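You operate a simulated robot arm through the tools that you are given. There is no shell and no other tool. Be economical: measure what you need, move in short steps, check, and stop when the job is done.

You run a simulated robot arm. Do the job below in one go: nothing can be reset, and whatever is moved stays where it is left.

JOB
Label the yellow-line tyre by the route card, mark it beside the label, book it in.
Fine: long edge along the ring; one white crayon mark within a hand of the label shows the yard that it was checked; crayon back; green key lit. Set down upright: white crayon.

It is judged by the outcome, as a careful person would: the job done as asked, and still so three seconds after it is handed in. It fails if anything else is knocked over, pushed out of place, dropped, spilled or broken.

ROBOT AND FRAMES
A 7-joint arm with a two-finger parallel gripper on a trunk, on a base that drives. Base frame: it is fixed to the floor where the robot stands at the start and does not move with it; the origin is under the middle of the robot, x ahead of it, y to its left, z up. Lengths are in m, angles in degrees, forces in N, time in s.
With the tool pointing down near the work surface it reaches from about 0.46 to 0.92 m from the robot's upright axis, wherever it stands. Its first joint turns from -115.0 to 115.0 degrees. Places, roughly: blue key [0.6, -1.5, 0.9]; green key [0.6, -1.4, 0.9]; keypad [0.7, -1.4, 0.9]; red key [0.6, -1.4, 0.9]. Payload 3.91 kg.
Tool frame: the origin (TCP) lies between the finger pads and is the grasp point; the fingertips stand 0.03 m ahead of it; z points along the fingers, y is the line along which they close. Largest opening 0.11 m; finger width 0.02, thickness 0.01; the body of the gripper, 0.048 by 0.112 m, starts 0.055 m behind the TCP.
Orientation is told as [roll, pitch, yaw] about the base's x, y, z axes, in that order, counted from this pose: with the fingers straight down and closing along the base's y, the tool's x points along the base's -x, its y along +y and its z along -z.

CONTROLS
- The arm moves only by the tool move_arm. Its argument "steps" is a list of rows, each an object of numbers (a shift or turn left out is 0, a gripper value left out holds the last): "x", "y", "z": the shift along the base's x, y, z in m; "wx", "wy", "wz": the turn, a rotation vector about the base's x, y, z in rad; "hand": the gripper command, from -1 (fully open) to 1 (shut), values between in proportion. In form: [{"x": .., "y": .., "z": .., "wx": .., "wy": .., "wz": .., "hand": ..}, ...]. A call has 1 to 12 rows; each row shifts and turns the commanded pose from where the row before left it. Rows are played at 5 a second. More than 0.05 m and 8.6 degrees between two rows, or a gripper value outside its range, and nothing of the call is played. Where a pose cannot be reached the arm comes as near as it can. A force on the tool above 40 N (or 10 N above the force at the start of the call, whichever is more), or a blocked arm, ends the call early, and 0.2 s more pass. Each finger travels about 0.153 m/s and halts on what it meets, pressing with about 36 N; the grip force reading is that of the motor and also rises with nothing between the fingers. The clock runs only during rows and for 0.2 s after the last one: add rows that do not move to give the fingers time. It gives the time, the measured TCP pose, the force on the tool (base axes), the opening and the grip force at its end, in the units of the frame above (readings bear some noise), with the torque about the TCP (base axes, N m) and any sound that the robot's microphone picked up.
- Cameras (640 x 400 px; columns grow to the right, rows downward): "scene" is now at [0.1958, 0.1336, 1.2975]; the picture's right is [-0.79, -0.62, 0.00], its down [-0.28, 0.36, -0.89] and it looks along [0.55, -0.70, -0.46] (base axes); focal length 214 px, centre (320, 200). "wrist" rides on the gripper at [0.072, 0.017, -0.103] in the tool frame; the picture's right is [-0.23, 0.97, 0.00], its down [-0.76, -0.18, -0.62] and it looks along [-0.61, -0.14, 0.78] (tool axes); focal length 222 px, centre (320, 200).
- get_image(camera): a new picture of that camera. The clock stands still meanwhile.
- slide_trunk(by): slides the trunk up (or, below 0, down) by that many m; the arm and the scene camera ride with it, the base frame stays. It gives what a move gives, with no picture.
- roll_base(legs): drives the robot by 1 to 6 legs, each [ahead, left, turn to the left] in m, m and degrees, along the robot's own axes; the way and the turn of a leg run together, so that a leg with both is an arc; at most 1.5 m and 180 degrees a leg. The arm and the cameras ride along, it lands a little off, and it stops where it bumps. It gives what a move gives.
- pan_tilt(pan, tilt): turns the head with the scene camera to pan (to the left, within 80 degrees either way) and tilt (down, from -29 to 69), counted from straight ahead of the robot. It gives what a move gives.
- pixel_to_xyz(camera, pixels): for up to 12 pixels [column, row] of the newest picture of that camera ("zoom" is the newest enlarged one), the place [x, y, z] in the base frame of the surface seen there, good to about 0.003 m. The clock stands still meanwhile.
- close_up(camera, box): a new picture of the part [left, top, right, bottom] of that camera's present view, enlarged. The clock stands still meanwhile.
- sign_off(): hands the job in; it is judged then, once.

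Keep the steps short. Do not move on a guess: measure, check each grasp and each placing, and mend mistakes. In all there are 80 turns and 60 pictures (those below and enlarged ones count). Leave the gripper open and the arm clear of the work at the hand-in unless told otherwise, and finish with a single line.

The tools are called after ">>>" by a JSON object that holds its "api" and its "payload". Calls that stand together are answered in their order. move_arm: Moves the arm, as the interface text tells. Its arguments: {"type":"object","properties":{"steps":{"type":"array","items":{"type":"object","properties":{"x":{"type":"number"},"y":{"type":"number"},"z":{"type":"number"},"wx":{"type":"number"},"wy":{"type":"number"},"wz":{"type":"number"},"hand":{"type":"number"}}}}},"required":["steps"]} The other tools are called the same way: slide_trunk (by) slides the trunk up or down; roll_base (legs) drives the base; pan_tilt (pan, tilt) turns the head that bears the scene camera; get_image (camera) takes a picture; pixel_to_xyz (camera, pixels) gives the place of the surface under pixels of a picture; close_up (camera, box) takes an enlarged picture of a part of a camera's view; sign_off () hands the job in.

At the start:

```text
time_s: 0.0
tcp_pos: [0.5888, -0.3134, 1.2564]
tcp_rot: [0.0, -0.1, 0.0]
wrist_force: [0.1, 0.7, 0.0]
ft_torque: [0.01, 0.03, 0.03]
grip_width: 0.1103
gripper_force: 0.0
trunk travel left (down, up): [-0.625, 0.365]
robot x, y, heading: [0.0016, 0.0019, 0.1]
head pan, tilt: [-51.9, 27.1]
```

scene: 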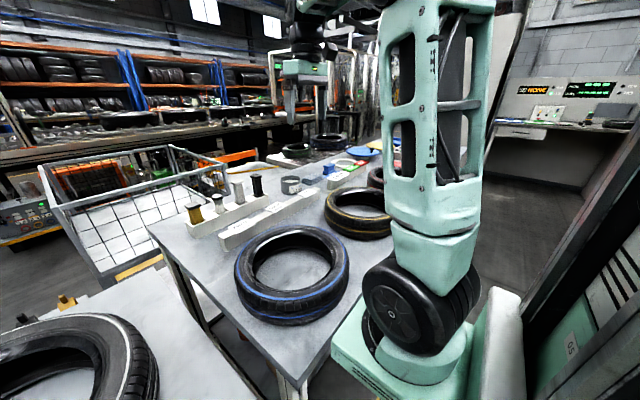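
wrist: 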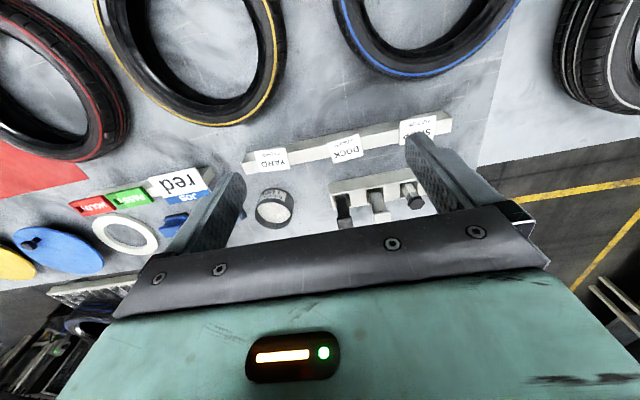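

I see tyres with yellow, blue, red lines on a table, label stacks (YARD, DOCK, S...), a crayon rack and coloured items. I'll enlarge the parts to read them.

>>> {"api": "close_up", "payload": {"camera": "wrist", "box": [0, 100, 320, 300]}}

>>> {"api": "close_up", "payload": {"camera": "wrist", "box": [220, 80, 480, 240]}}

>>> {"api": "close_up", "payload": {"camera": "scene", "box": [150, 120, 400, 276]}}

```text
2.00 times, centred on (160, 200) of wrist
```

zoom: 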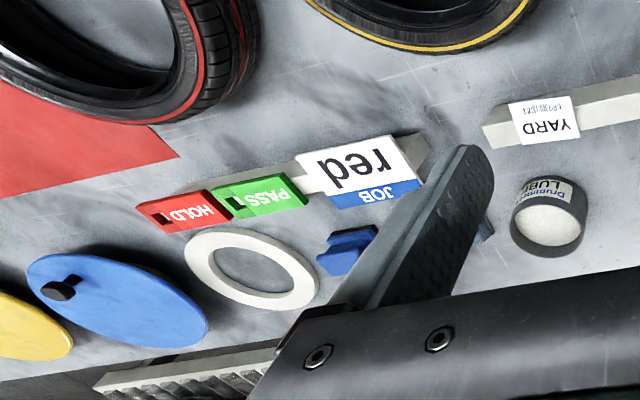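

```text
2.46 times, centred on (350, 160) of wrist
```

zoom: 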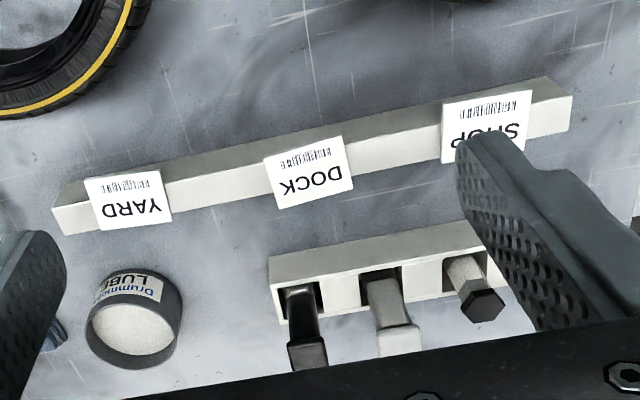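

```text
2.56 times, centred on (275, 198) of scene
```

zoom: 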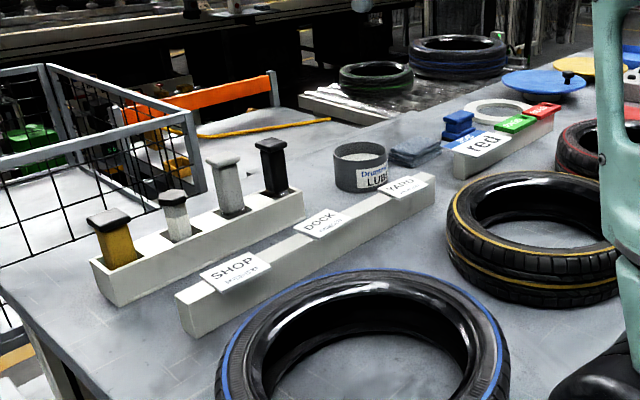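

The card with the route isn't found yet. I'll enlarge the console at right and then look at the area near the keypad, which is hidden by the arm.

>>> {"api": "close_up", "payload": {"camera": "scene", "box": [480, 60, 640, 160]}}

>>> {"api": "pan_tilt", "payload": {"pan": -78, "tilt": 25}}

>>> {"api": "get_image", "payload": {"camera": "scene"}}

```text
4.00 times, centred on (560, 110) of scene
```

zoom: 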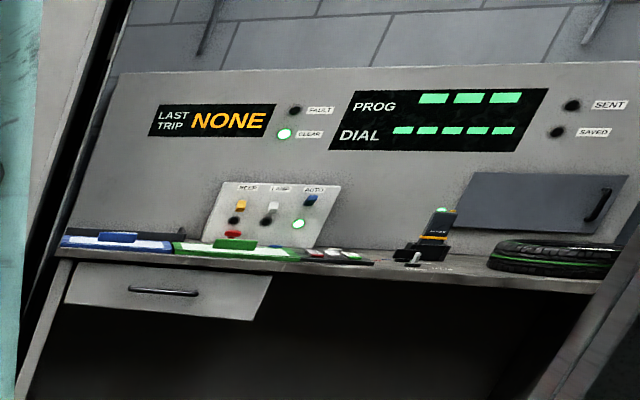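

```text
time_s: 0.9
tcp_pos: [0.5881, -0.313, 1.2563]
tcp_rot: [0.0, 0.0, 0.0]
wrist_force: [-0.7, -0.6, 0.2]
ft_torque: [-0.01, -0.01, -0.03]
grip_width: 0.1101
gripper_force: 0.0
trunk travel left (down, up): [-0.625, 0.365]
robot x, y, heading: [-0.0013, 0.0027, -0.2]
head pan, tilt: [-78.0, 25.0]
```

```text
53 pictures are left
```

scene: 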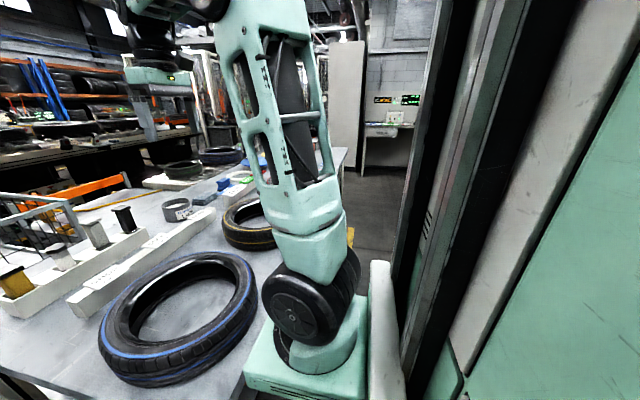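

The table runs along -y; the keypad lies farther. I'll measure the items in the wrist picture first.

>>> {"api": "get_image", "payload": {"camera": "wrist"}}

>>> {"api": "pixel_to_xyz", "payload": {"camera": "wrist", "pixels": [[270, 157], [346, 147], [420, 128], [198, 60], [30, 90], [425, 30], [344, 215], [378, 205], [410, 190], [273, 210], [180, 180], [20, 170]]}}

>>> {"api": "pan_tilt", "payload": {"pan": -30, "tilt": 25}}

>>> {"api": "get_image", "payload": {"camera": "scene"}}

```text
52 pictures are left
```

wrist: 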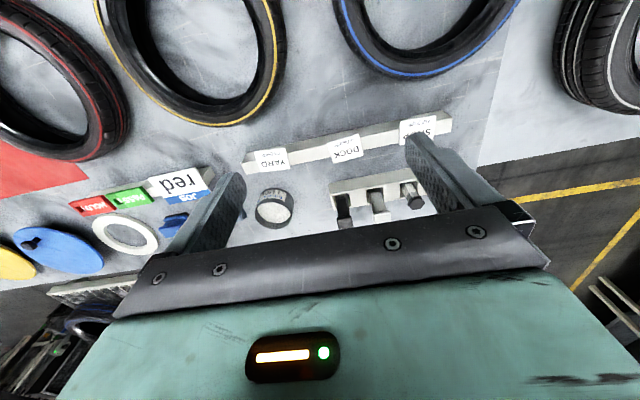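

```text
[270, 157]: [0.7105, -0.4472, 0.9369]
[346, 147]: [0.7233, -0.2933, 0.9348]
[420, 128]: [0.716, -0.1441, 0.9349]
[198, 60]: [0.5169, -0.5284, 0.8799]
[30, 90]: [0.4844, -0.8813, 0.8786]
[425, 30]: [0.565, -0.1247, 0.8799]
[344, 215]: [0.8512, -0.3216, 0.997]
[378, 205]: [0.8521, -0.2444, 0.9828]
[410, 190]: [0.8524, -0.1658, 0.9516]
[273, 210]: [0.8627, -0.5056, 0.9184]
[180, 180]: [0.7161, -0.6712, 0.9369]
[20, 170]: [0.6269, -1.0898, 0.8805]
```

```text
time_s: 2.1
tcp_pos: [0.5883, -0.3134, 1.2565]
tcp_rot: [0.0, 0.0, -0.1]
wrist_force: [-0.2, -0.2, -0.6]
ft_torque: [0.0, 0.01, 0.03]
grip_width: 0.1098
gripper_force: 0.0
trunk travel left (down, up): [-0.625, 0.365]
robot x, y, heading: [0.002, 0.0021, 0.1]
head pan, tilt: [-30.0, 25.0]
```

```text
51 pictures are left
```

scene: 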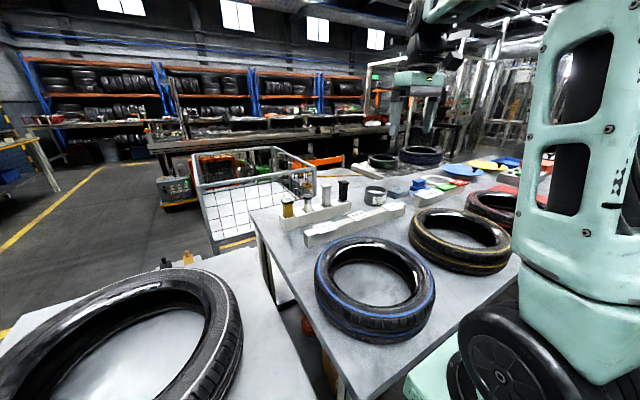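

The area toward the keypad must be seen. I'll roll 0.6 m to the right along the table (arm is high, z 1.26) and look.

>>> {"api": "roll_base", "payload": {"legs": [[0, -0.6, 0]]}}

>>> {"api": "get_image", "payload": {"camera": "wrist"}}

>>> {"api": "get_image", "payload": {"camera": "scene"}}

```text
time_s: 5.4
tcp_pos: [0.5832, -0.909, 1.2563]
tcp_rot: [0.0, -0.1, -0.6]
wrist_force: [0.2, 0.0, -0.4]
ft_torque: [0.0, 0.02, -0.04]
grip_width: 0.11
gripper_force: 0.0
trunk travel left (down, up): [-0.625, 0.365]
robot x, y, heading: [-0.001, -0.5913, -0.8]
head pan, tilt: [-30.0, 25.0]
```

```text
50 pictures are left
```

wrist: 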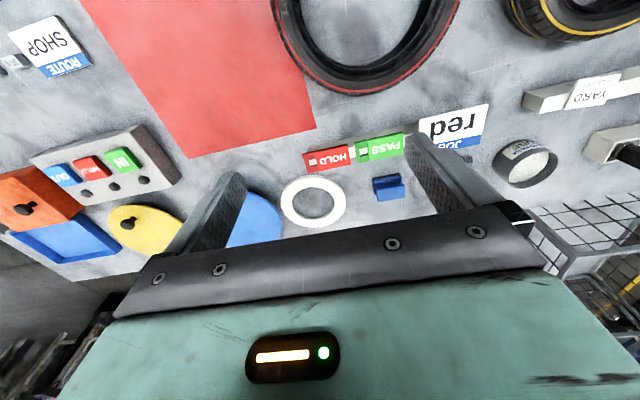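

```text
49 pictures are left
```

scene: 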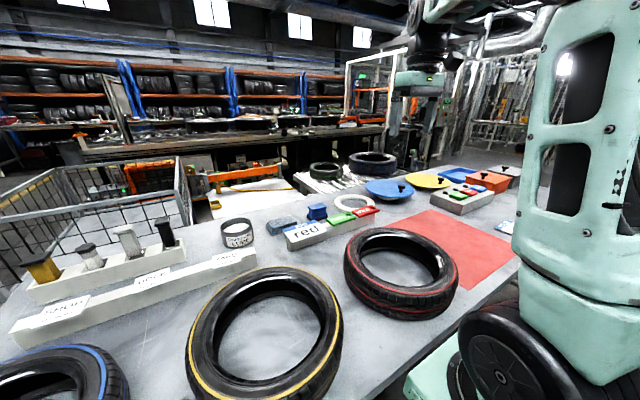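

The ROUTE card reads SHOP. I'll enlarge it and the keypad to be sure, and measure.

>>> {"api": "close_up", "payload": {"camera": "wrist", "box": [0, 10, 160, 110]}}

>>> {"api": "close_up", "payload": {"camera": "wrist", "box": [20, 110, 200, 222]}}

>>> {"api": "pixel_to_xyz", "payload": {"camera": "wrist", "pixels": [[122, 160], [92, 167], [63, 175], [143, 181], [115, 187], [87, 194], [170, 180], [130, 128], [35, 160], [595, 92], [140, 225], [30, 205]]}}

```text
4.00 times, centred on (80, 60) of wrist
```

zoom: 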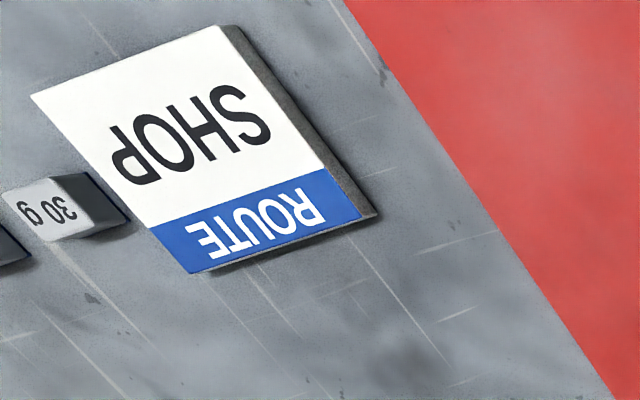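

```text
3.56 times, centred on (110, 166) of wrist
```

zoom: 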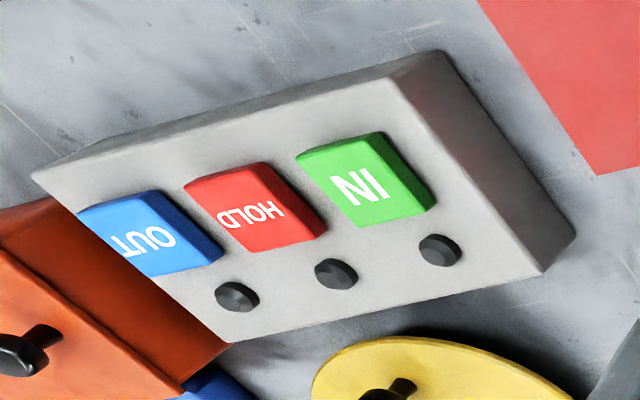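

```text
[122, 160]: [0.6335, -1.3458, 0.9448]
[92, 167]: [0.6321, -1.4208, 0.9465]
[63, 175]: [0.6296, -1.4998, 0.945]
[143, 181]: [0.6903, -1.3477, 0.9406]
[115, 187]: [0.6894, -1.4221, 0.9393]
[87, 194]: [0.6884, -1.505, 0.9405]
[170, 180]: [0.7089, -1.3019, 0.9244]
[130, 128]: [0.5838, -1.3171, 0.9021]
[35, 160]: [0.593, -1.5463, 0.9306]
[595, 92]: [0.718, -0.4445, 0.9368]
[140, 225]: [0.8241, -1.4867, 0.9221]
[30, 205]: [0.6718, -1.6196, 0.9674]
```

Route = SHOP; green key IN at (0.633,-1.346,0.945). Now back 0.35 m left to stand near the labels and the yellow tyre.

>>> {"api": "roll_base", "payload": {"legs": [[0, 0.33, 0.8]]}}

>>> {"api": "pan_tilt", "payload": {"pan": -20, "tilt": 40}}

>>> {"api": "get_image", "payload": {"camera": "scene"}}

>>> {"api": "get_image", "payload": {"camera": "wrist"}}

```text
time_s: 7.6
tcp_pos: [0.5897, -0.5737, 1.2566]
tcp_rot: [-0.1, 0.0, 0.7]
wrist_force: [0.1, 0.5, -0.4]
ft_torque: [0.03, 0.01, -0.01]
grip_width: 0.1099
gripper_force: 0.1
trunk travel left (down, up): [-0.625, 0.365]
robot x, y, heading: [-0.0007, -0.2664, 0.7]
head pan, tilt: [-30.0, 25.0]
```

```text
time_s: 8.3
tcp_pos: [0.5895, -0.5744, 1.2564]
tcp_rot: [0.0, 0.0, 0.7]
wrist_force: [-0.5, -0.1, 0.4]
ft_torque: [-0.01, -0.03, 0.01]
grip_width: 0.11
gripper_force: 0.1
trunk travel left (down, up): [-0.625, 0.365]
robot x, y, heading: [-0.0016, -0.2663, 0.7]
head pan, tilt: [-20.0, 40.0]
```

```text
46 pictures are left
```

scene: 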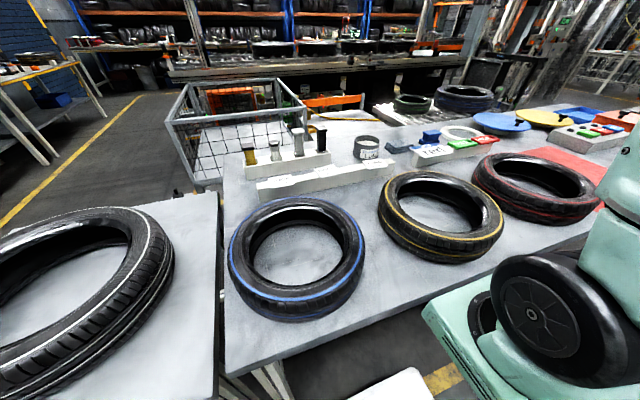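

```text
45 pictures are left
```

wrist: 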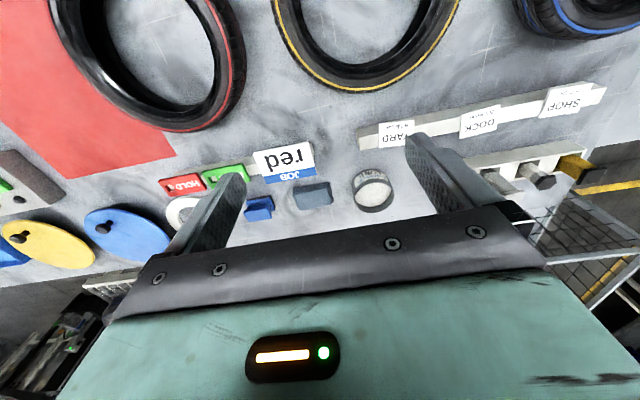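

Zooming on the rack and labels, and on the yellow tyre.

>>> {"api": "close_up", "payload": {"camera": "scene", "box": [230, 110, 410, 222]}}

>>> {"api": "pixel_to_xyz", "payload": {"camera": "zoom", "pixels": [[68, 152], [160, 125], [247, 90], [310, 70], [140, 280], [235, 240], [325, 205], [110, 255], [565, 180], [500, 130]]}}

>>> {"api": "close_up", "payload": {"camera": "scene", "box": [360, 150, 520, 270]}}

>>> {"api": "pixel_to_xyz", "payload": {"camera": "scene", "pixels": [[440, 253], [440, 180], [385, 200], [498, 215], [440, 237], [440, 228], [400, 215], [395, 190], [490, 205], [470, 185], [420, 177], [470, 237]]}}

```text
3.56 times, centred on (320, 166) of scene
```

zoom: 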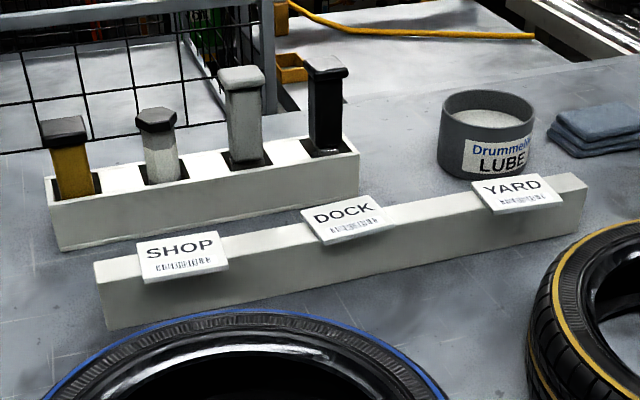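

```text
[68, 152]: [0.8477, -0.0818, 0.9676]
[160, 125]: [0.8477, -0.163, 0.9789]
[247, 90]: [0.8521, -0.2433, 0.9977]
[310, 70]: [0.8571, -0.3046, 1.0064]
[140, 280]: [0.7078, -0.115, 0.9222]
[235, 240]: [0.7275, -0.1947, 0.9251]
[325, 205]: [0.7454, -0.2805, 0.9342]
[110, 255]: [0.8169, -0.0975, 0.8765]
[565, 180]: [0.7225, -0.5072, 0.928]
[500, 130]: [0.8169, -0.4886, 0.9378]
```

```text
3.33 times, centred on (440, 210) of scene
```

zoom: 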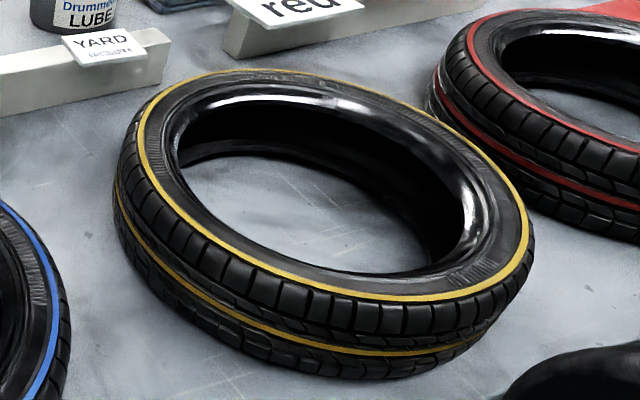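

```text
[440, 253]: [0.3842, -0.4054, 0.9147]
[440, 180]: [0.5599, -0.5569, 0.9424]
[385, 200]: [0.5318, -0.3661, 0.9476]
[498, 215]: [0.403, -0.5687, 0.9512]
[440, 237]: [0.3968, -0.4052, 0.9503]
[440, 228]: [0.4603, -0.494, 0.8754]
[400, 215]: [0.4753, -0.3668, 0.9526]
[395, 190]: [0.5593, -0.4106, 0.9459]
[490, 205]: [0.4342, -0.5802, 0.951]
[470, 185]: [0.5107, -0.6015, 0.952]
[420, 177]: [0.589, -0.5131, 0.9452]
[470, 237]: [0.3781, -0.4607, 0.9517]
```

Need to tell the crayons apart for certain: tight zoom.

>>> {"api": "close_up", "payload": {"camera": "scene", "box": [235, 122, 335, 184]}}

>>> {"api": "close_up", "payload": {"camera": "wrist", "box": [440, 80, 610, 200]}}

>>> {"api": "pixel_to_xyz", "payload": {"camera": "zoom", "pixels": [[415, 80], [470, 90], [520, 62], [395, 28], [560, 20], [480, 65], [430, 110], [600, 35], [385, 70], [512, 90]]}}

```text
6.40 times, centred on (285, 153) of scene
```

zoom: 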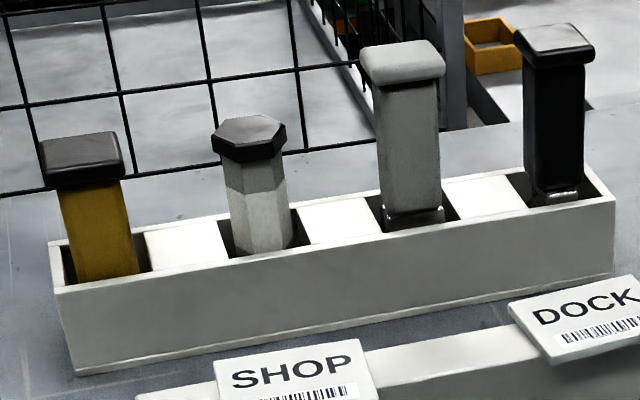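

```text
3.33 times, centred on (525, 140) of wrist
```

zoom: 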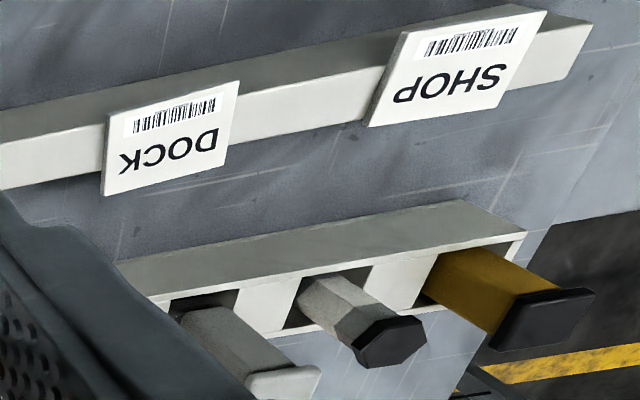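

```text
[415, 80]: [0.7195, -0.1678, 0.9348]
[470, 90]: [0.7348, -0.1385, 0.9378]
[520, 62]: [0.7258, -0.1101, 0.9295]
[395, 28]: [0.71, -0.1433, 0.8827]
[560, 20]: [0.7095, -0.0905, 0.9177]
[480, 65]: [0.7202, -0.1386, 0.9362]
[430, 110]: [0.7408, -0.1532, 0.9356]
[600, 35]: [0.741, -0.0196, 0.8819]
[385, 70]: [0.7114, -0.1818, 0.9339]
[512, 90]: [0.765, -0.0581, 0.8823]
```

The hex one looks white, the tall one grey. I'll carry the hand over toward the labels (9 rows of +y) and look closer.

>>> {"api": "move_arm", "payload": {"steps": [{"y": 0.048, "x": 0.004}, {"y": 0.048, "x": 0.004}, {"y": 0.048, "x": 0.004}, {"y": 0.048, "x": 0.004}, {"y": 0.048, "x": 0.004}, {"y": 0.048, "x": 0.004}, {"y": 0.048, "x": 0.004}, {"y": 0.048, "x": 0.004}, {"y": 0.048, "x": 0.004, "wz": -0.012}, {"z": -0.045}, {"z": -0.045}]}}

>>> {"api": "get_image", "payload": {"camera": "wrist"}}

>>> {"api": "close_up", "payload": {"camera": "wrist", "box": [200, 110, 440, 260]}}

```text
time_s: 10.7
tcp_pos: [0.6219, -0.1435, 1.1651]
tcp_rot: [0.0, 0.0, 0.0]
wrist_force: [0.0, -0.2, 0.1]
ft_torque: [0.03, -0.02, -0.02]
grip_width: 0.11
gripper_force: 0.0
trunk travel left (down, up): [-0.625, 0.365]
robot x, y, heading: [-0.0035, -0.2665, 0.6]
head pan, tilt: [-20.0, 40.0]
```

```text
40 pictures are left
```

wrist: 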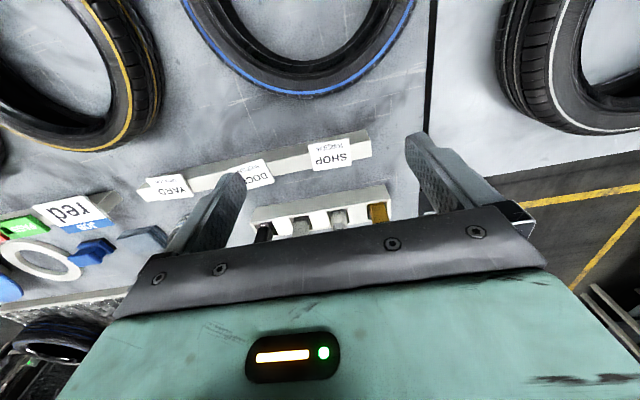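

```text
2.67 times, centred on (320, 185) of wrist
```

zoom: 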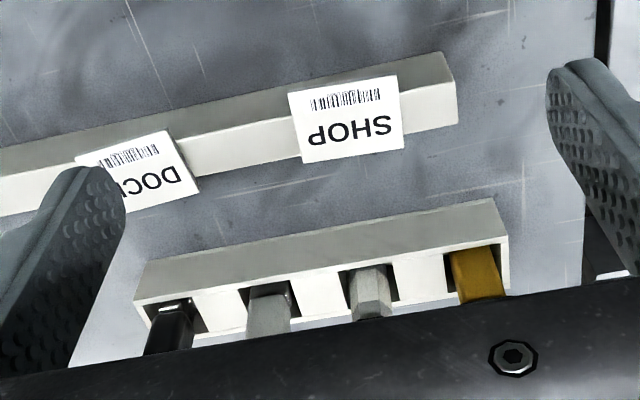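

Measuring label corners and holder edges in the zoom.

>>> {"api": "pixel_to_xyz", "payload": {"camera": "zoom", "pixels": [[292, 97], [396, 80], [401, 148], [307, 160], [350, 120], [420, 75], [270, 105], [440, 58], [452, 118], [420, 145], [283, 165], [350, 175]]}}

```text
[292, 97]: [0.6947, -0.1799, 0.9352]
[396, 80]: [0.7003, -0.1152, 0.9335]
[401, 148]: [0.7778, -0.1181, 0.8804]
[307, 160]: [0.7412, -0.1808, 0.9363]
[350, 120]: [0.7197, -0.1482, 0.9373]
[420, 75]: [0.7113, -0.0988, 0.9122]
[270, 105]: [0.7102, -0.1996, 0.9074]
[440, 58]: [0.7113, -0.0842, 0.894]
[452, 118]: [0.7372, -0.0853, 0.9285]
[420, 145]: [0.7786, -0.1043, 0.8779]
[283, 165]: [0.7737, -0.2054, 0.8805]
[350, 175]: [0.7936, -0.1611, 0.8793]
```

The label is ~0.065 (y) × 0.048 (x), top z≈0.936, centre (0.719,-0.148), overhanging the bar (x 0.711–0.74) on both sides. I'll pinch it by its long edges (fingers closing along x) with only the tips. Turning the hand -90° while moving over it.

>>> {"api": "move_arm", "payload": {"steps": [{"wz": -0.1428, "x": 0.0088}, {"wz": -0.1428, "x": 0.0088}, {"wz": -0.1428, "x": 0.0088}, {"wz": -0.1428, "x": 0.0088}, {"wz": -0.1428, "x": 0.0088}, {"wz": -0.1428, "x": 0.0088}, {"wz": -0.1428, "x": 0.0088}, {"wz": -0.1428, "x": 0.0088}, {"wz": -0.1428, "x": 0.0088}, {"wz": -0.1428, "x": 0.0088}, {"wz": -0.1428, "x": 0.0088, "y": -0.004}]}}

>>> {"api": "get_image", "payload": {"camera": "wrist"}}

>>> {"api": "get_image", "payload": {"camera": "scene"}}

```text
time_s: 13.1
tcp_pos: [0.7205, -0.1445, 1.1664]
tcp_rot: [-0.1, 0.0, -90.0]
wrist_force: [-0.4, -0.9, 0.6]
ft_torque: [-0.03, -0.03, 0.02]
grip_width: 0.11
gripper_force: 0.0
trunk travel left (down, up): [-0.625, 0.365]
robot x, y, heading: [-0.0028, -0.2664, 0.5]
head pan, tilt: [-20.0, 40.0]
```

```text
38 pictures are left
```

wrist: 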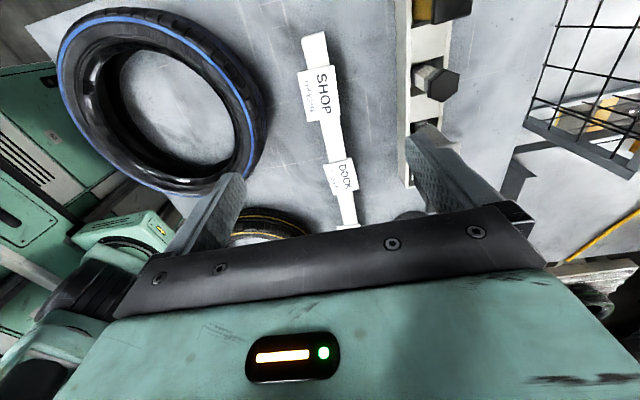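

```text
37 pictures are left
```

scene: 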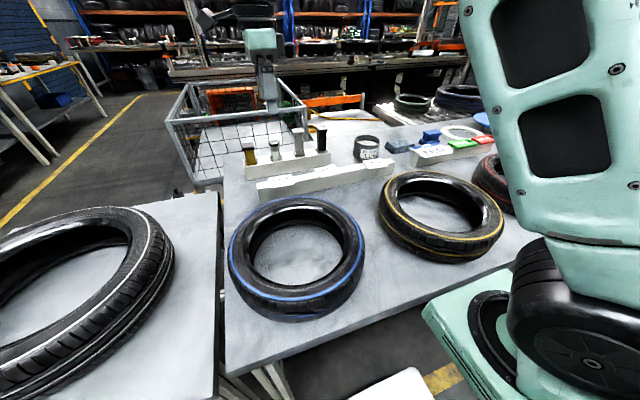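

Measure the label again from this view.

>>> {"api": "close_up", "payload": {"camera": "wrist", "box": [260, 20, 420, 130]}}

>>> {"api": "pixel_to_xyz", "payload": {"camera": "zoom", "pixels": [[156, 208], [285, 190], [318, 365], [195, 395], [225, 290], [170, 290], [292, 280], [240, 80], [195, 80], [150, 120], [225, 195], [258, 370]]}}

```text
3.64 times, centred on (340, 75) of wrist
```

zoom: 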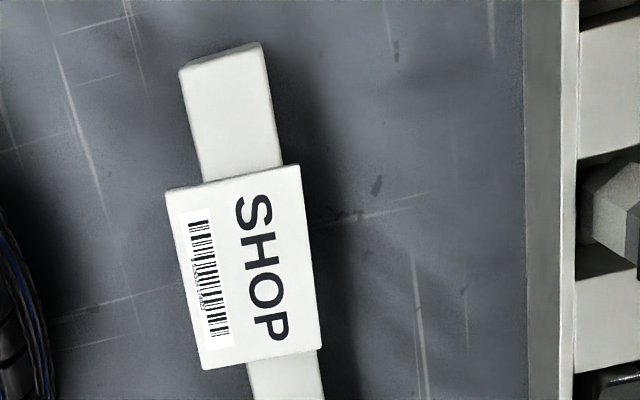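

```text
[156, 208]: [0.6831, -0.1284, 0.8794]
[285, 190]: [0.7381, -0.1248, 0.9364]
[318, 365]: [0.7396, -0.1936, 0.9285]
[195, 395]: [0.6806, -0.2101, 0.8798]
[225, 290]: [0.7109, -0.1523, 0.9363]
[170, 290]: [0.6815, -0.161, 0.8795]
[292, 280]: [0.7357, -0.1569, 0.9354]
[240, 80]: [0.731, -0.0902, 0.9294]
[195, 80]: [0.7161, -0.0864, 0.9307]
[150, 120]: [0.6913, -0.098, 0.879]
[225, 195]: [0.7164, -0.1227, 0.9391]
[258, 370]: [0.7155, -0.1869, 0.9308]
```

Label centre (0.720,-0.149), z 0.930–0.936. Descend so the fingertips reach just to the label's underside (TCP z≈0.958).

>>> {"api": "move_arm", "payload": {"steps": [{"z": -0.0416, "y": -0.0045}, {"z": -0.0416}, {"z": -0.0416}, {"z": -0.0416}, {"z": -0.03}, {"z": -0.011}, {}]}}

>>> {"api": "get_image", "payload": {"camera": "wrist"}}

```text
time_s: 14.7
tcp_pos: [0.721, -0.1479, 0.9594]
tcp_rot: [0.0, 0.1, -90.0]
wrist_force: [-0.7, -0.3, -1.0]
ft_torque: [-0.01, 0.01, 0.03]
grip_width: 0.1102
gripper_force: 0.1
trunk travel left (down, up): [-0.625, 0.365]
robot x, y, heading: [-0.0042, -0.269, 1.0]
head pan, tilt: [-20.0, 40.0]
```

```text
35 pictures are left
```

wrist: 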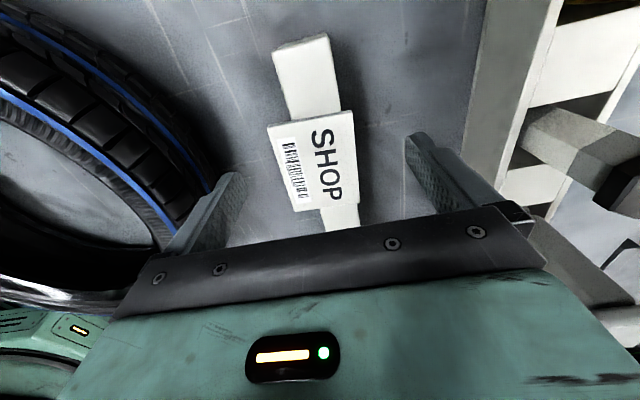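

Tips project to about (320,163), the label's centre is at (315,162): aligned. Closing.

>>> {"api": "move_arm", "payload": {"steps": [{"hand": -0.3}, {"hand": 0.0}, {"hand": 0.3}, {"hand": 0.6}, {"hand": 1.0}, {}, {}]}}

>>> {"api": "get_image", "payload": {"camera": "wrist"}}

```text
time_s: 16.3
tcp_pos: [0.7202, -0.148, 0.9579]
tcp_rot: [0.0, 0.1, -90.0]
wrist_force: [-0.4, 0.3, -0.3]
ft_torque: [-0.02, -0.02, -0.02]
grip_width: 0.0479
gripper_force: 35.5
trunk travel left (down, up): [-0.625, 0.365]
robot x, y, heading: [-0.0023, -0.2674, 0.5]
head pan, tilt: [-20.0, 40.0]
```

```text
34 pictures are left
```

wrist: 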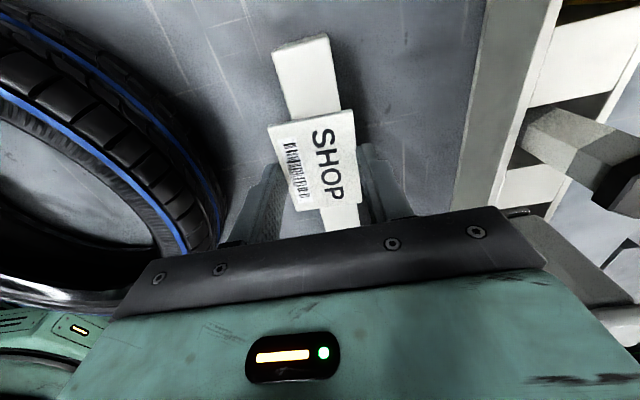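

Gripped at 0.048 m. Lift straight up and check.

>>> {"api": "move_arm", "payload": {"steps": [{"z": 0.01}, {"z": 0.03}, {"z": 0.045}, {"z": 0.045}, {"z": 0.045}]}}

>>> {"api": "get_image", "payload": {"camera": "wrist"}}

```text
time_s: 17.5
tcp_pos: [0.7212, -0.1493, 1.1344]
tcp_rot: [-0.1, -0.1, -90.0]
wrist_force: [-0.4, -0.6, 0.2]
ft_torque: [-0.03, 0.04, 0.0]
grip_width: 0.048
gripper_force: 35.9
trunk travel left (down, up): [-0.625, 0.365]
robot x, y, heading: [-0.0019, -0.2675, 0.7]
head pan, tilt: [-20.0, 40.0]
```

```text
33 pictures are left
```

wrist: 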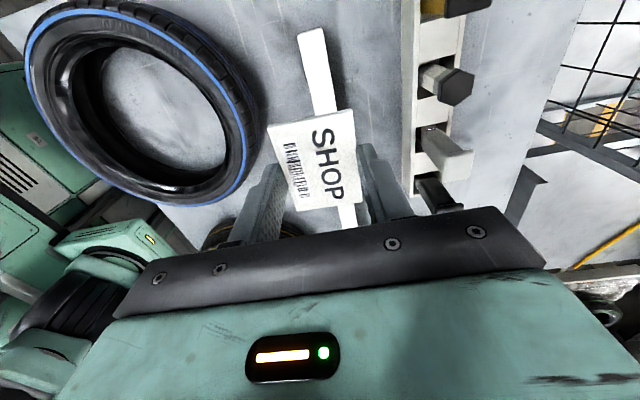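

Label is held. Now measure the tyre with the scene camera.

>>> {"api": "close_up", "payload": {"camera": "scene", "box": [365, 155, 515, 275]}}

>>> {"api": "pixel_to_xyz", "payload": {"camera": "zoom", "pixels": [[300, 72], [300, 85], [300, 95], [300, 110], [260, 75], [260, 90], [260, 105], [380, 82], [380, 95], [380, 108], [380, 118], [340, 90]]}}

>>> {"api": "pixel_to_xyz", "payload": {"camera": "zoom", "pixels": [[130, 190], [150, 190], [170, 190], [160, 240], [180, 230], [200, 290], [225, 265], [300, 300], [310, 280], [530, 230], [500, 220], [480, 220]]}}

```text
3.33 times, centred on (440, 215) of scene
```

zoom: 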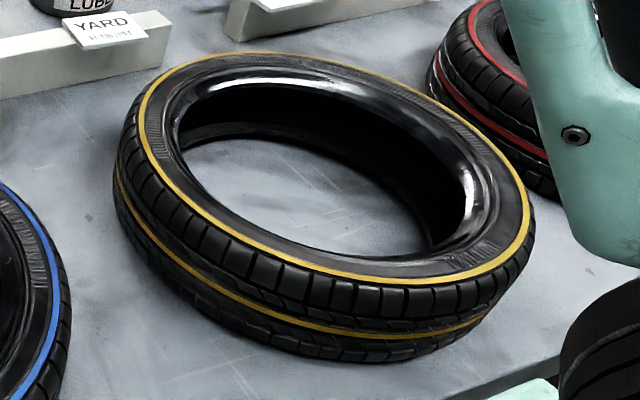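

```text
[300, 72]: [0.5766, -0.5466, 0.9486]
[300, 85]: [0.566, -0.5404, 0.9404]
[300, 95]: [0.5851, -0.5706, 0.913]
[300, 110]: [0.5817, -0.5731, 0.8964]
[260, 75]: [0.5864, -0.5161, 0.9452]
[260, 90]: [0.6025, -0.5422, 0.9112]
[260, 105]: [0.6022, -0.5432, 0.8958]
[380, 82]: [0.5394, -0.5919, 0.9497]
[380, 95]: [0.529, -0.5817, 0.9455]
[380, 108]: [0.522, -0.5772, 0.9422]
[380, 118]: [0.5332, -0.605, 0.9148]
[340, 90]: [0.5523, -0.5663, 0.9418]
```

```text
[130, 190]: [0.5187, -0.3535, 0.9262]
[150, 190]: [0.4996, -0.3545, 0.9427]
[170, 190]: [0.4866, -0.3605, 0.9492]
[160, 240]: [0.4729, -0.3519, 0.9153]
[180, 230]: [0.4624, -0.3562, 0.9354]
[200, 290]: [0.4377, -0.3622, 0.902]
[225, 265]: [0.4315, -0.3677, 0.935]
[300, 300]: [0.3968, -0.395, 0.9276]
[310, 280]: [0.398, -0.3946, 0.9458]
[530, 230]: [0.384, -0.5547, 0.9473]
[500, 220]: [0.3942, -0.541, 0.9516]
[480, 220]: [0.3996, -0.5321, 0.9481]
```

I'll move the held label at z≈1.13 toward the far side of the yellow tyre, so the wrist camera sees the tyre.

>>> {"api": "move_arm", "payload": {"steps": [{"x": -0.015, "y": -0.046}, {"x": -0.015, "y": -0.046}, {"x": -0.015, "y": -0.046}, {"x": -0.015, "y": -0.046}, {"x": -0.015, "y": -0.046}, {"x": -0.015, "y": -0.046}, {"x": -0.015, "y": -0.046}, {"x": -0.015, "y": -0.046}, {}]}}

>>> {"api": "get_image", "payload": {"camera": "wrist"}}

```text
time_s: 19.5
tcp_pos: [0.602, -0.5161, 1.1365]
tcp_rot: [-0.1, 0.0, -90.0]
wrist_force: [-0.5, 0.5, -0.2]
ft_torque: [-0.02, 0.03, -0.01]
grip_width: 0.048
gripper_force: 36.2
trunk travel left (down, up): [-0.625, 0.365]
robot x, y, heading: [-0.0031, -0.2683, 0.6]
head pan, tilt: [-20.0, 40.0]
```

```text
31 pictures are left
```

wrist: 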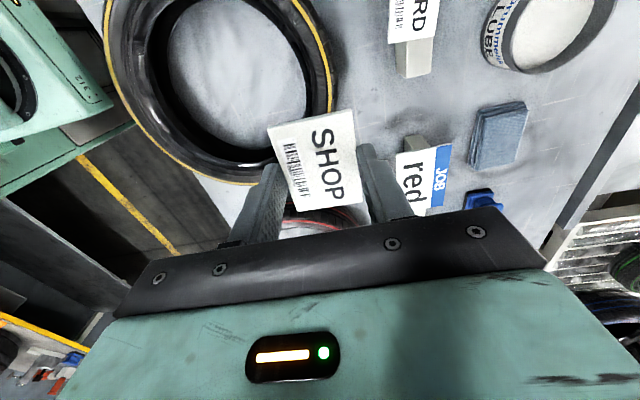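

Good view of the yellow tyre; enlarging and measuring the sidewall profile.

>>> {"api": "close_up", "payload": {"camera": "wrist", "box": [90, 0, 350, 190]}}

>>> {"api": "pixel_to_xyz", "payload": {"camera": "wrist", "pixels": [[338, 80], [331, 80], [325, 80], [318, 80], [312, 80], [306, 80], [302, 80], [314, 25], [322, 45], [330, 110], [110, 80], [230, 180]]}}

>>> {"api": "pixel_to_xyz", "payload": {"camera": "wrist", "pixels": [[113, 60], [120, 60], [130, 60], [140, 60], [150, 60], [205, 175], [210, 160], [215, 150], [140, 120], [165, 155], [300, 20], [290, 40]]}}

```text
2.11 times, centred on (220, 95) of wrist
```

zoom: 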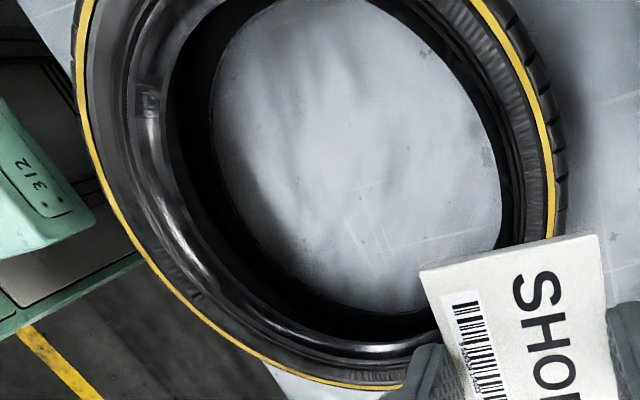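

```text
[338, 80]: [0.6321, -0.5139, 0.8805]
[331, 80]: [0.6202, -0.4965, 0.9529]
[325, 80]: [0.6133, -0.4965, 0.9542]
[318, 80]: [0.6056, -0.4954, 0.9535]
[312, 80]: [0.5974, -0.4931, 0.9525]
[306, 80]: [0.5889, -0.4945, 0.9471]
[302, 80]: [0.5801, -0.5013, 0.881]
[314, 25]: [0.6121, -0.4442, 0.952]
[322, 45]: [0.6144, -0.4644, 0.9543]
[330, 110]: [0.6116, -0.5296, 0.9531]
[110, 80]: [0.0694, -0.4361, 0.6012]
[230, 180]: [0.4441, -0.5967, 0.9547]
```

```text
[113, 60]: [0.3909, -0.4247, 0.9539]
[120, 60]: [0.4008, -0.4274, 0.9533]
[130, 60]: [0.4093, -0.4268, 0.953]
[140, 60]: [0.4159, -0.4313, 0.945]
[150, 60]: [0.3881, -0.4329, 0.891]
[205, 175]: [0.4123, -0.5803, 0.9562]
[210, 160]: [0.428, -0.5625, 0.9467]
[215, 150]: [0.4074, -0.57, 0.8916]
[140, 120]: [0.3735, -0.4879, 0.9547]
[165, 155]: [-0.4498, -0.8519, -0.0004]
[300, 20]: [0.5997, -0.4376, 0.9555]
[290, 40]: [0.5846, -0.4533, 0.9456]
```

Tyre centre ≈(0.4945,-0.487); yellow line r≈0.1215; flat sidewall z≈0.953 between r 0.095–0.126. Label target: far point (0.6015,-0.487), long edge along y = tangent. Lowering to 1 cm above.

>>> {"api": "move_arm", "payload": {"steps": [{"y": 0.029}, {"z": -0.04}, {"z": -0.04}, {"z": -0.04}, {"z": -0.026}, {}]}}

>>> {"api": "get_image", "payload": {"camera": "wrist"}}

>>> {"api": "close_up", "payload": {"camera": "scene", "box": [365, 125, 515, 245]}}

```text
time_s: 20.9
tcp_pos: [0.6, -0.4871, 0.9878]
tcp_rot: [0.0, 0.0, -90.0]
wrist_force: [0.4, -0.9, 0.4]
ft_torque: [0.03, -0.03, -0.01]
grip_width: 0.0478
gripper_force: 36.2
trunk travel left (down, up): [-0.625, 0.365]
robot x, y, heading: [-0.003, -0.269, 0.7]
head pan, tilt: [-20.0, 40.0]
```

```text
29 pictures are left
```

wrist: 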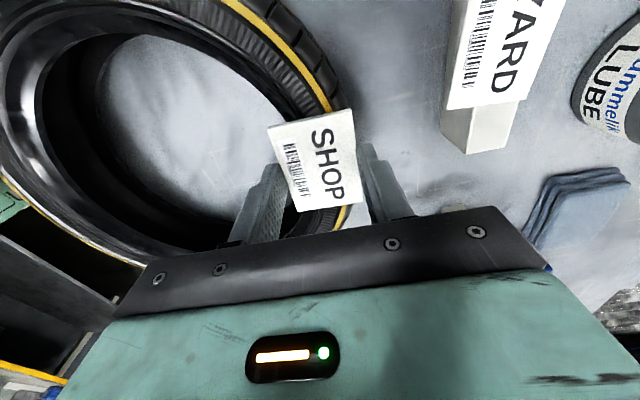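

```text
3.33 times, centred on (440, 185) of scene
```

zoom: 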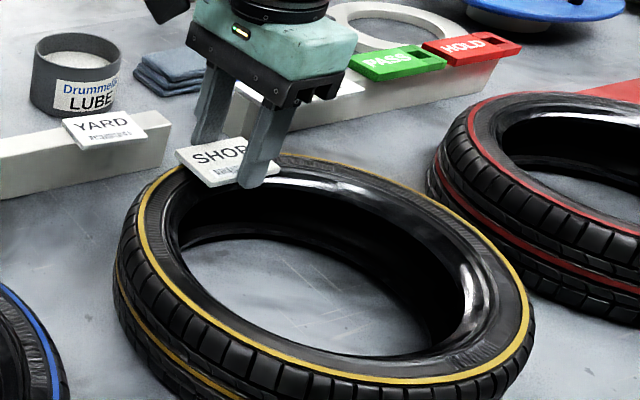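

Aligned over the ring. Lowering in small steps until contact.

>>> {"api": "move_arm", "payload": {"steps": [{"z": -0.003}, {"z": -0.002}, {"z": -0.002}, {}]}}

```text
time_s: 21.9
tcp_pos: [0.6016, -0.4882, 0.9832]
tcp_rot: [0.2, -0.1, -90.0]
wrist_force: [-6.3, -2.7, 33.0]
ft_torque: [-0.06, 0.27, 0.0]
grip_width: 0.0481
gripper_force: 35.9
trunk travel left (down, up): [-0.625, 0.365]
robot x, y, heading: [-0.0041, -0.2685, 0.6]
head pan, tilt: [-20.0, 40.0]
```

Contact with 33 N at z 0.983: pressed on. Ease 1 mm, then open.

>>> {"api": "move_arm", "payload": {"steps": [{"z": 0.001}, {"hand": 0.0}, {"hand": -0.4}, {}, {"z": 0.02}, {"z": 0.045}, {"z": 0.045}, {"y": -0.02}]}}

>>> {"api": "get_image", "payload": {"camera": "wrist"}}

>>> {"api": "close_up", "payload": {"camera": "scene", "box": [365, 125, 515, 245]}}

```text
time_s: 23.7
tcp_pos: [0.6016, -0.5043, 1.0921]
tcp_rot: [-0.1, 0.0, -89.8]
wrist_force: [0.1, 0.4, -0.4]
ft_torque: [0.0, -0.02, 0.01]
grip_width: 0.0766
gripper_force: 0.1
trunk travel left (down, up): [-0.625, 0.365]
robot x, y, heading: [-0.0036, -0.2654, 0.9]
head pan, tilt: [-20.0, 40.0]
```

```text
27 pictures are left
```

wrist: 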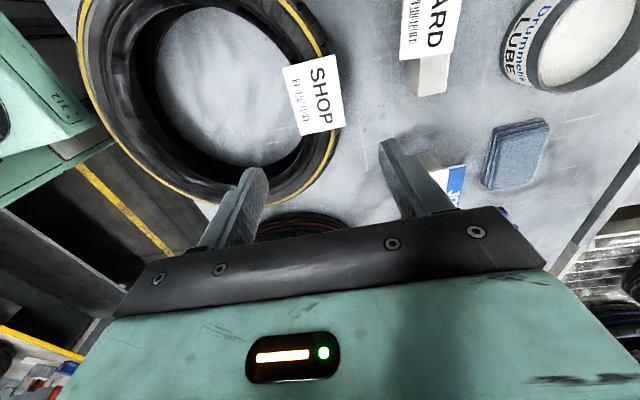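

```text
3.33 times, centred on (440, 185) of scene
```

zoom: 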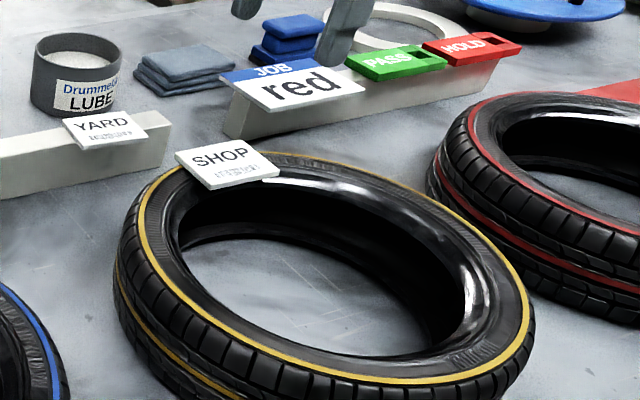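

Label released and lying on the ring. Quick check of its corners.

>>> {"api": "pixel_to_xyz", "payload": {"camera": "wrist", "pixels": [[287, 68], [333, 58], [341, 125], [306, 132], [314, 95], [348, 100], [285, 100]]}}

```text
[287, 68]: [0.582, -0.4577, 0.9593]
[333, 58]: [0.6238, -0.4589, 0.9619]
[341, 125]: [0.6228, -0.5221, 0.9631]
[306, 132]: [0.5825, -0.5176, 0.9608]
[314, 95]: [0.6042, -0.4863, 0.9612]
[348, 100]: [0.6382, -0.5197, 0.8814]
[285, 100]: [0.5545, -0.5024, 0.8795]
```

Label flat (z≈0.961), aligned along the ring. Next: the white hex crayon. Moving above it at z≈1.12 and opening the hand.

>>> {"api": "move_arm", "payload": {"steps": [{"z": 0.04, "hand": -1}, {"x": 0.0274, "y": 0.0379}, {"x": 0.0274, "y": 0.0379}, {"x": 0.0274, "y": 0.0379}, {"x": 0.0274, "y": 0.0379}, {"x": 0.0274, "y": 0.0379}, {"x": 0.0274, "y": 0.0379}, {"x": 0.0274, "y": 0.0379}, {"x": 0.0274, "y": 0.0379}, {"x": 0.0274, "y": 0.0379}, {"z": -0.01}]}}

>>> {"api": "get_image", "payload": {"camera": "wrist"}}

>>> {"api": "close_up", "payload": {"camera": "wrist", "box": [250, 30, 410, 130]}}

```text
time_s: 26.1
tcp_pos: [0.8457, -0.1671, 1.1229]
tcp_rot: [0.0, 0.0, -90.0]
wrist_force: [-0.6, -0.3, 1.0]
ft_torque: [0.02, -0.02, -0.01]
grip_width: 0.11
gripper_force: 0.1
trunk travel left (down, up): [-0.625, 0.365]
robot x, y, heading: [-0.0042, -0.2668, 0.6]
head pan, tilt: [-20.0, 40.0]
```

```text
25 pictures are left
```

wrist: 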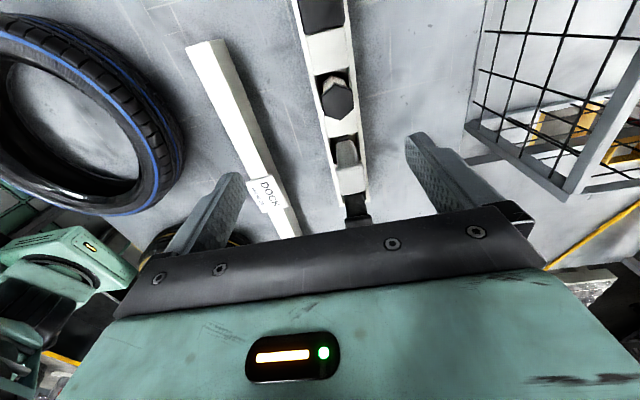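

```text
4.00 times, centred on (330, 80) of wrist
```

zoom: 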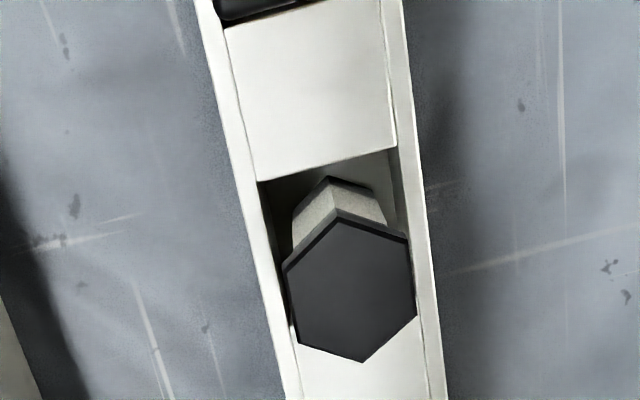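

The hex cap has its flats toward ±x, fitting the finger line. Measuring the cap.

>>> {"api": "pixel_to_xyz", "payload": {"camera": "zoom", "pixels": [[350, 290], [292, 290], [410, 290], [340, 225], [362, 352], [340, 202], [325, 110], [238, 150], [420, 350], [320, 180]]}}

```text
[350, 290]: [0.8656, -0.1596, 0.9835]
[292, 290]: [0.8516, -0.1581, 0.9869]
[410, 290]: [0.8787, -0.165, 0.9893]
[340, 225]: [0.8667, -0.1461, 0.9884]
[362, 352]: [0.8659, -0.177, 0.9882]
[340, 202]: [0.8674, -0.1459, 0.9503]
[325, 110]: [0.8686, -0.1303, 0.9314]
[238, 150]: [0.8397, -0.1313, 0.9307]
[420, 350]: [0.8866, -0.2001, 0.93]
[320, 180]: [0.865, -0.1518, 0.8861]
```

Cap centre (0.8655,-0.161), top z 0.987, ~0.03 across flats. Descend to TCP z≈0.982 (tips 0.952, above the rack top 0.931).

>>> {"api": "move_arm", "payload": {"steps": [{"x": 0.0195, "y": 0.0055}, {"z": -0.04}, {"z": -0.04}, {"z": -0.04}, {"z": -0.021}, {}]}}

>>> {"api": "get_image", "payload": {"camera": "wrist"}}

```text
time_s: 27.5
tcp_pos: [0.8493, -0.1664, 0.9782]
tcp_rot: [0.1, 0.0, -89.9]
wrist_force: [0.0, 0.4, 0.8]
ft_torque: [-0.02, -0.01, 0.0]
grip_width: 0.1101
gripper_force: 0.1
out of reach, approached as far as the arm can: row 1
trunk travel left (down, up): [-0.625, 0.365]
robot x, y, heading: [-0.0037, -0.2651, 0.8]
head pan, tilt: [-20.0, 40.0]
```

```text
23 pictures are left
```

wrist: 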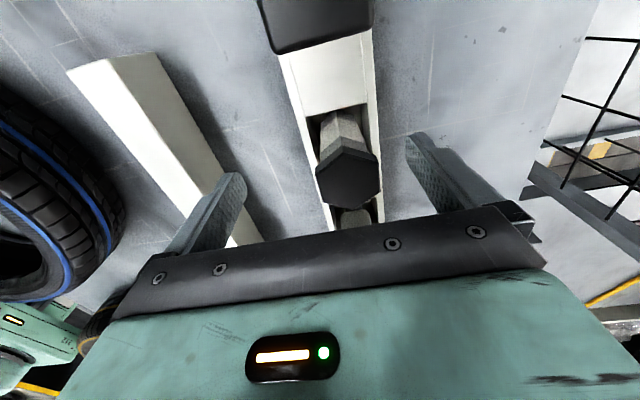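

Reach stopped 16 mm short in x. Try nudging at this height.

>>> {"api": "move_arm", "payload": {"steps": [{"x": 0.008, "y": 0.0025}, {"x": 0.008, "y": 0.0025}, {"z": 0.004}]}}

```text
time_s: 28.3
tcp_pos: [0.8664, -0.1638, 0.9816]
tcp_rot: [-0.1, 0.0, -90.0]
wrist_force: [-0.4, 0.9, -0.2]
ft_torque: [-0.03, -0.01, -0.03]
grip_width: 0.1102
gripper_force: 0.1
trunk travel left (down, up): [-0.625, 0.365]
robot x, y, heading: [-0.0041, -0.2663, 0.9]
head pan, tilt: [-20.0, 40.0]
```

Centred. Closing on the cap.

>>> {"api": "move_arm", "payload": {"steps": [{"hand": -0.3}, {"hand": 0.1}, {"hand": 0.4}, {"hand": 0.7}, {"hand": 1.0}, {}]}}

>>> {"api": "get_image", "payload": {"camera": "wrist"}}

```text
time_s: 29.7
tcp_pos: [0.8652, -0.1624, 0.9811]
tcp_rot: [0.0, 0.1, -89.9]
wrist_force: [0.6, -0.4, 0.4]
ft_torque: [-0.01, 0.0, 0.01]
grip_width: 0.0355
gripper_force: 36.3
trunk travel left (down, up): [-0.625, 0.365]
robot x, y, heading: [-0.0038, -0.2678, 1.0]
head pan, tilt: [-20.0, 40.0]
```

```text
22 pictures are left
```

wrist: 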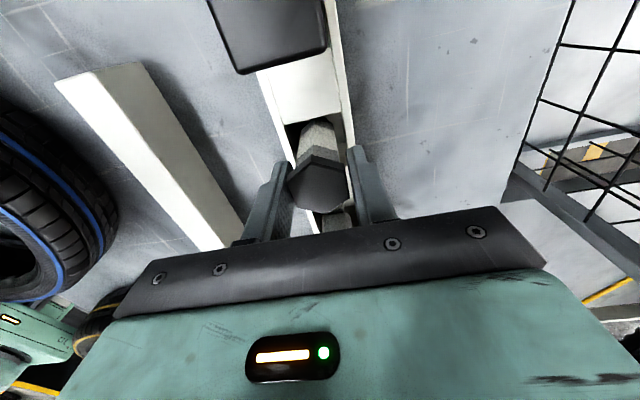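

Gripped (0.0355 m). Lift straight up with the trunk by 0.10 m, keeping x,y.

>>> {"api": "slide_trunk", "payload": {"by": 0.1}}

>>> {"api": "get_image", "payload": {"camera": "wrist"}}

>>> {"api": "close_up", "payload": {"camera": "scene", "box": [210, 100, 350, 220]}}

```text
time_s: 31.1
tcp_pos: [0.8668, -0.1629, 1.0821]
tcp_rot: [-0.1, -0.1, -89.8]
wrist_force: [0.2, 0.0, 0.0]
ft_torque: [0.01, -0.02, 0.01]
grip_width: 0.0353
gripper_force: 36.3
trunk travel left (down, up): [-0.725, 0.265]
robot x, y, heading: [-0.0024, -0.2688, 0.6]
head pan, tilt: [-20.0, 40.0]
```

```text
21 pictures are left
```

wrist: 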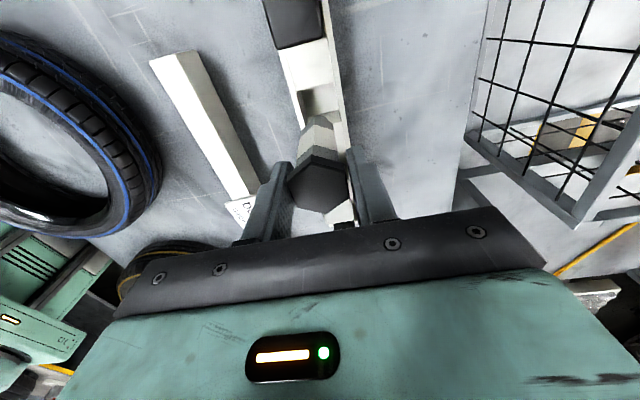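

```text
3.33 times, centred on (280, 160) of scene
```

zoom: 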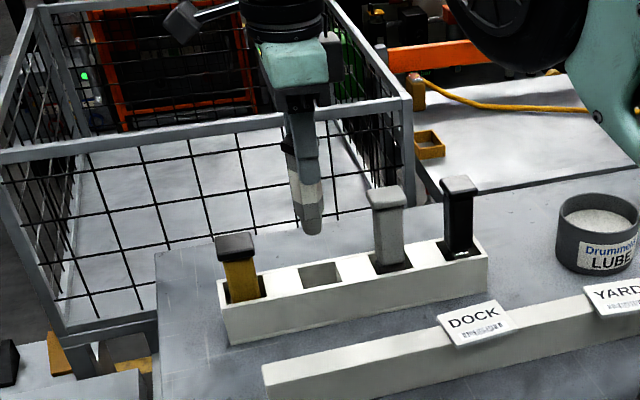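

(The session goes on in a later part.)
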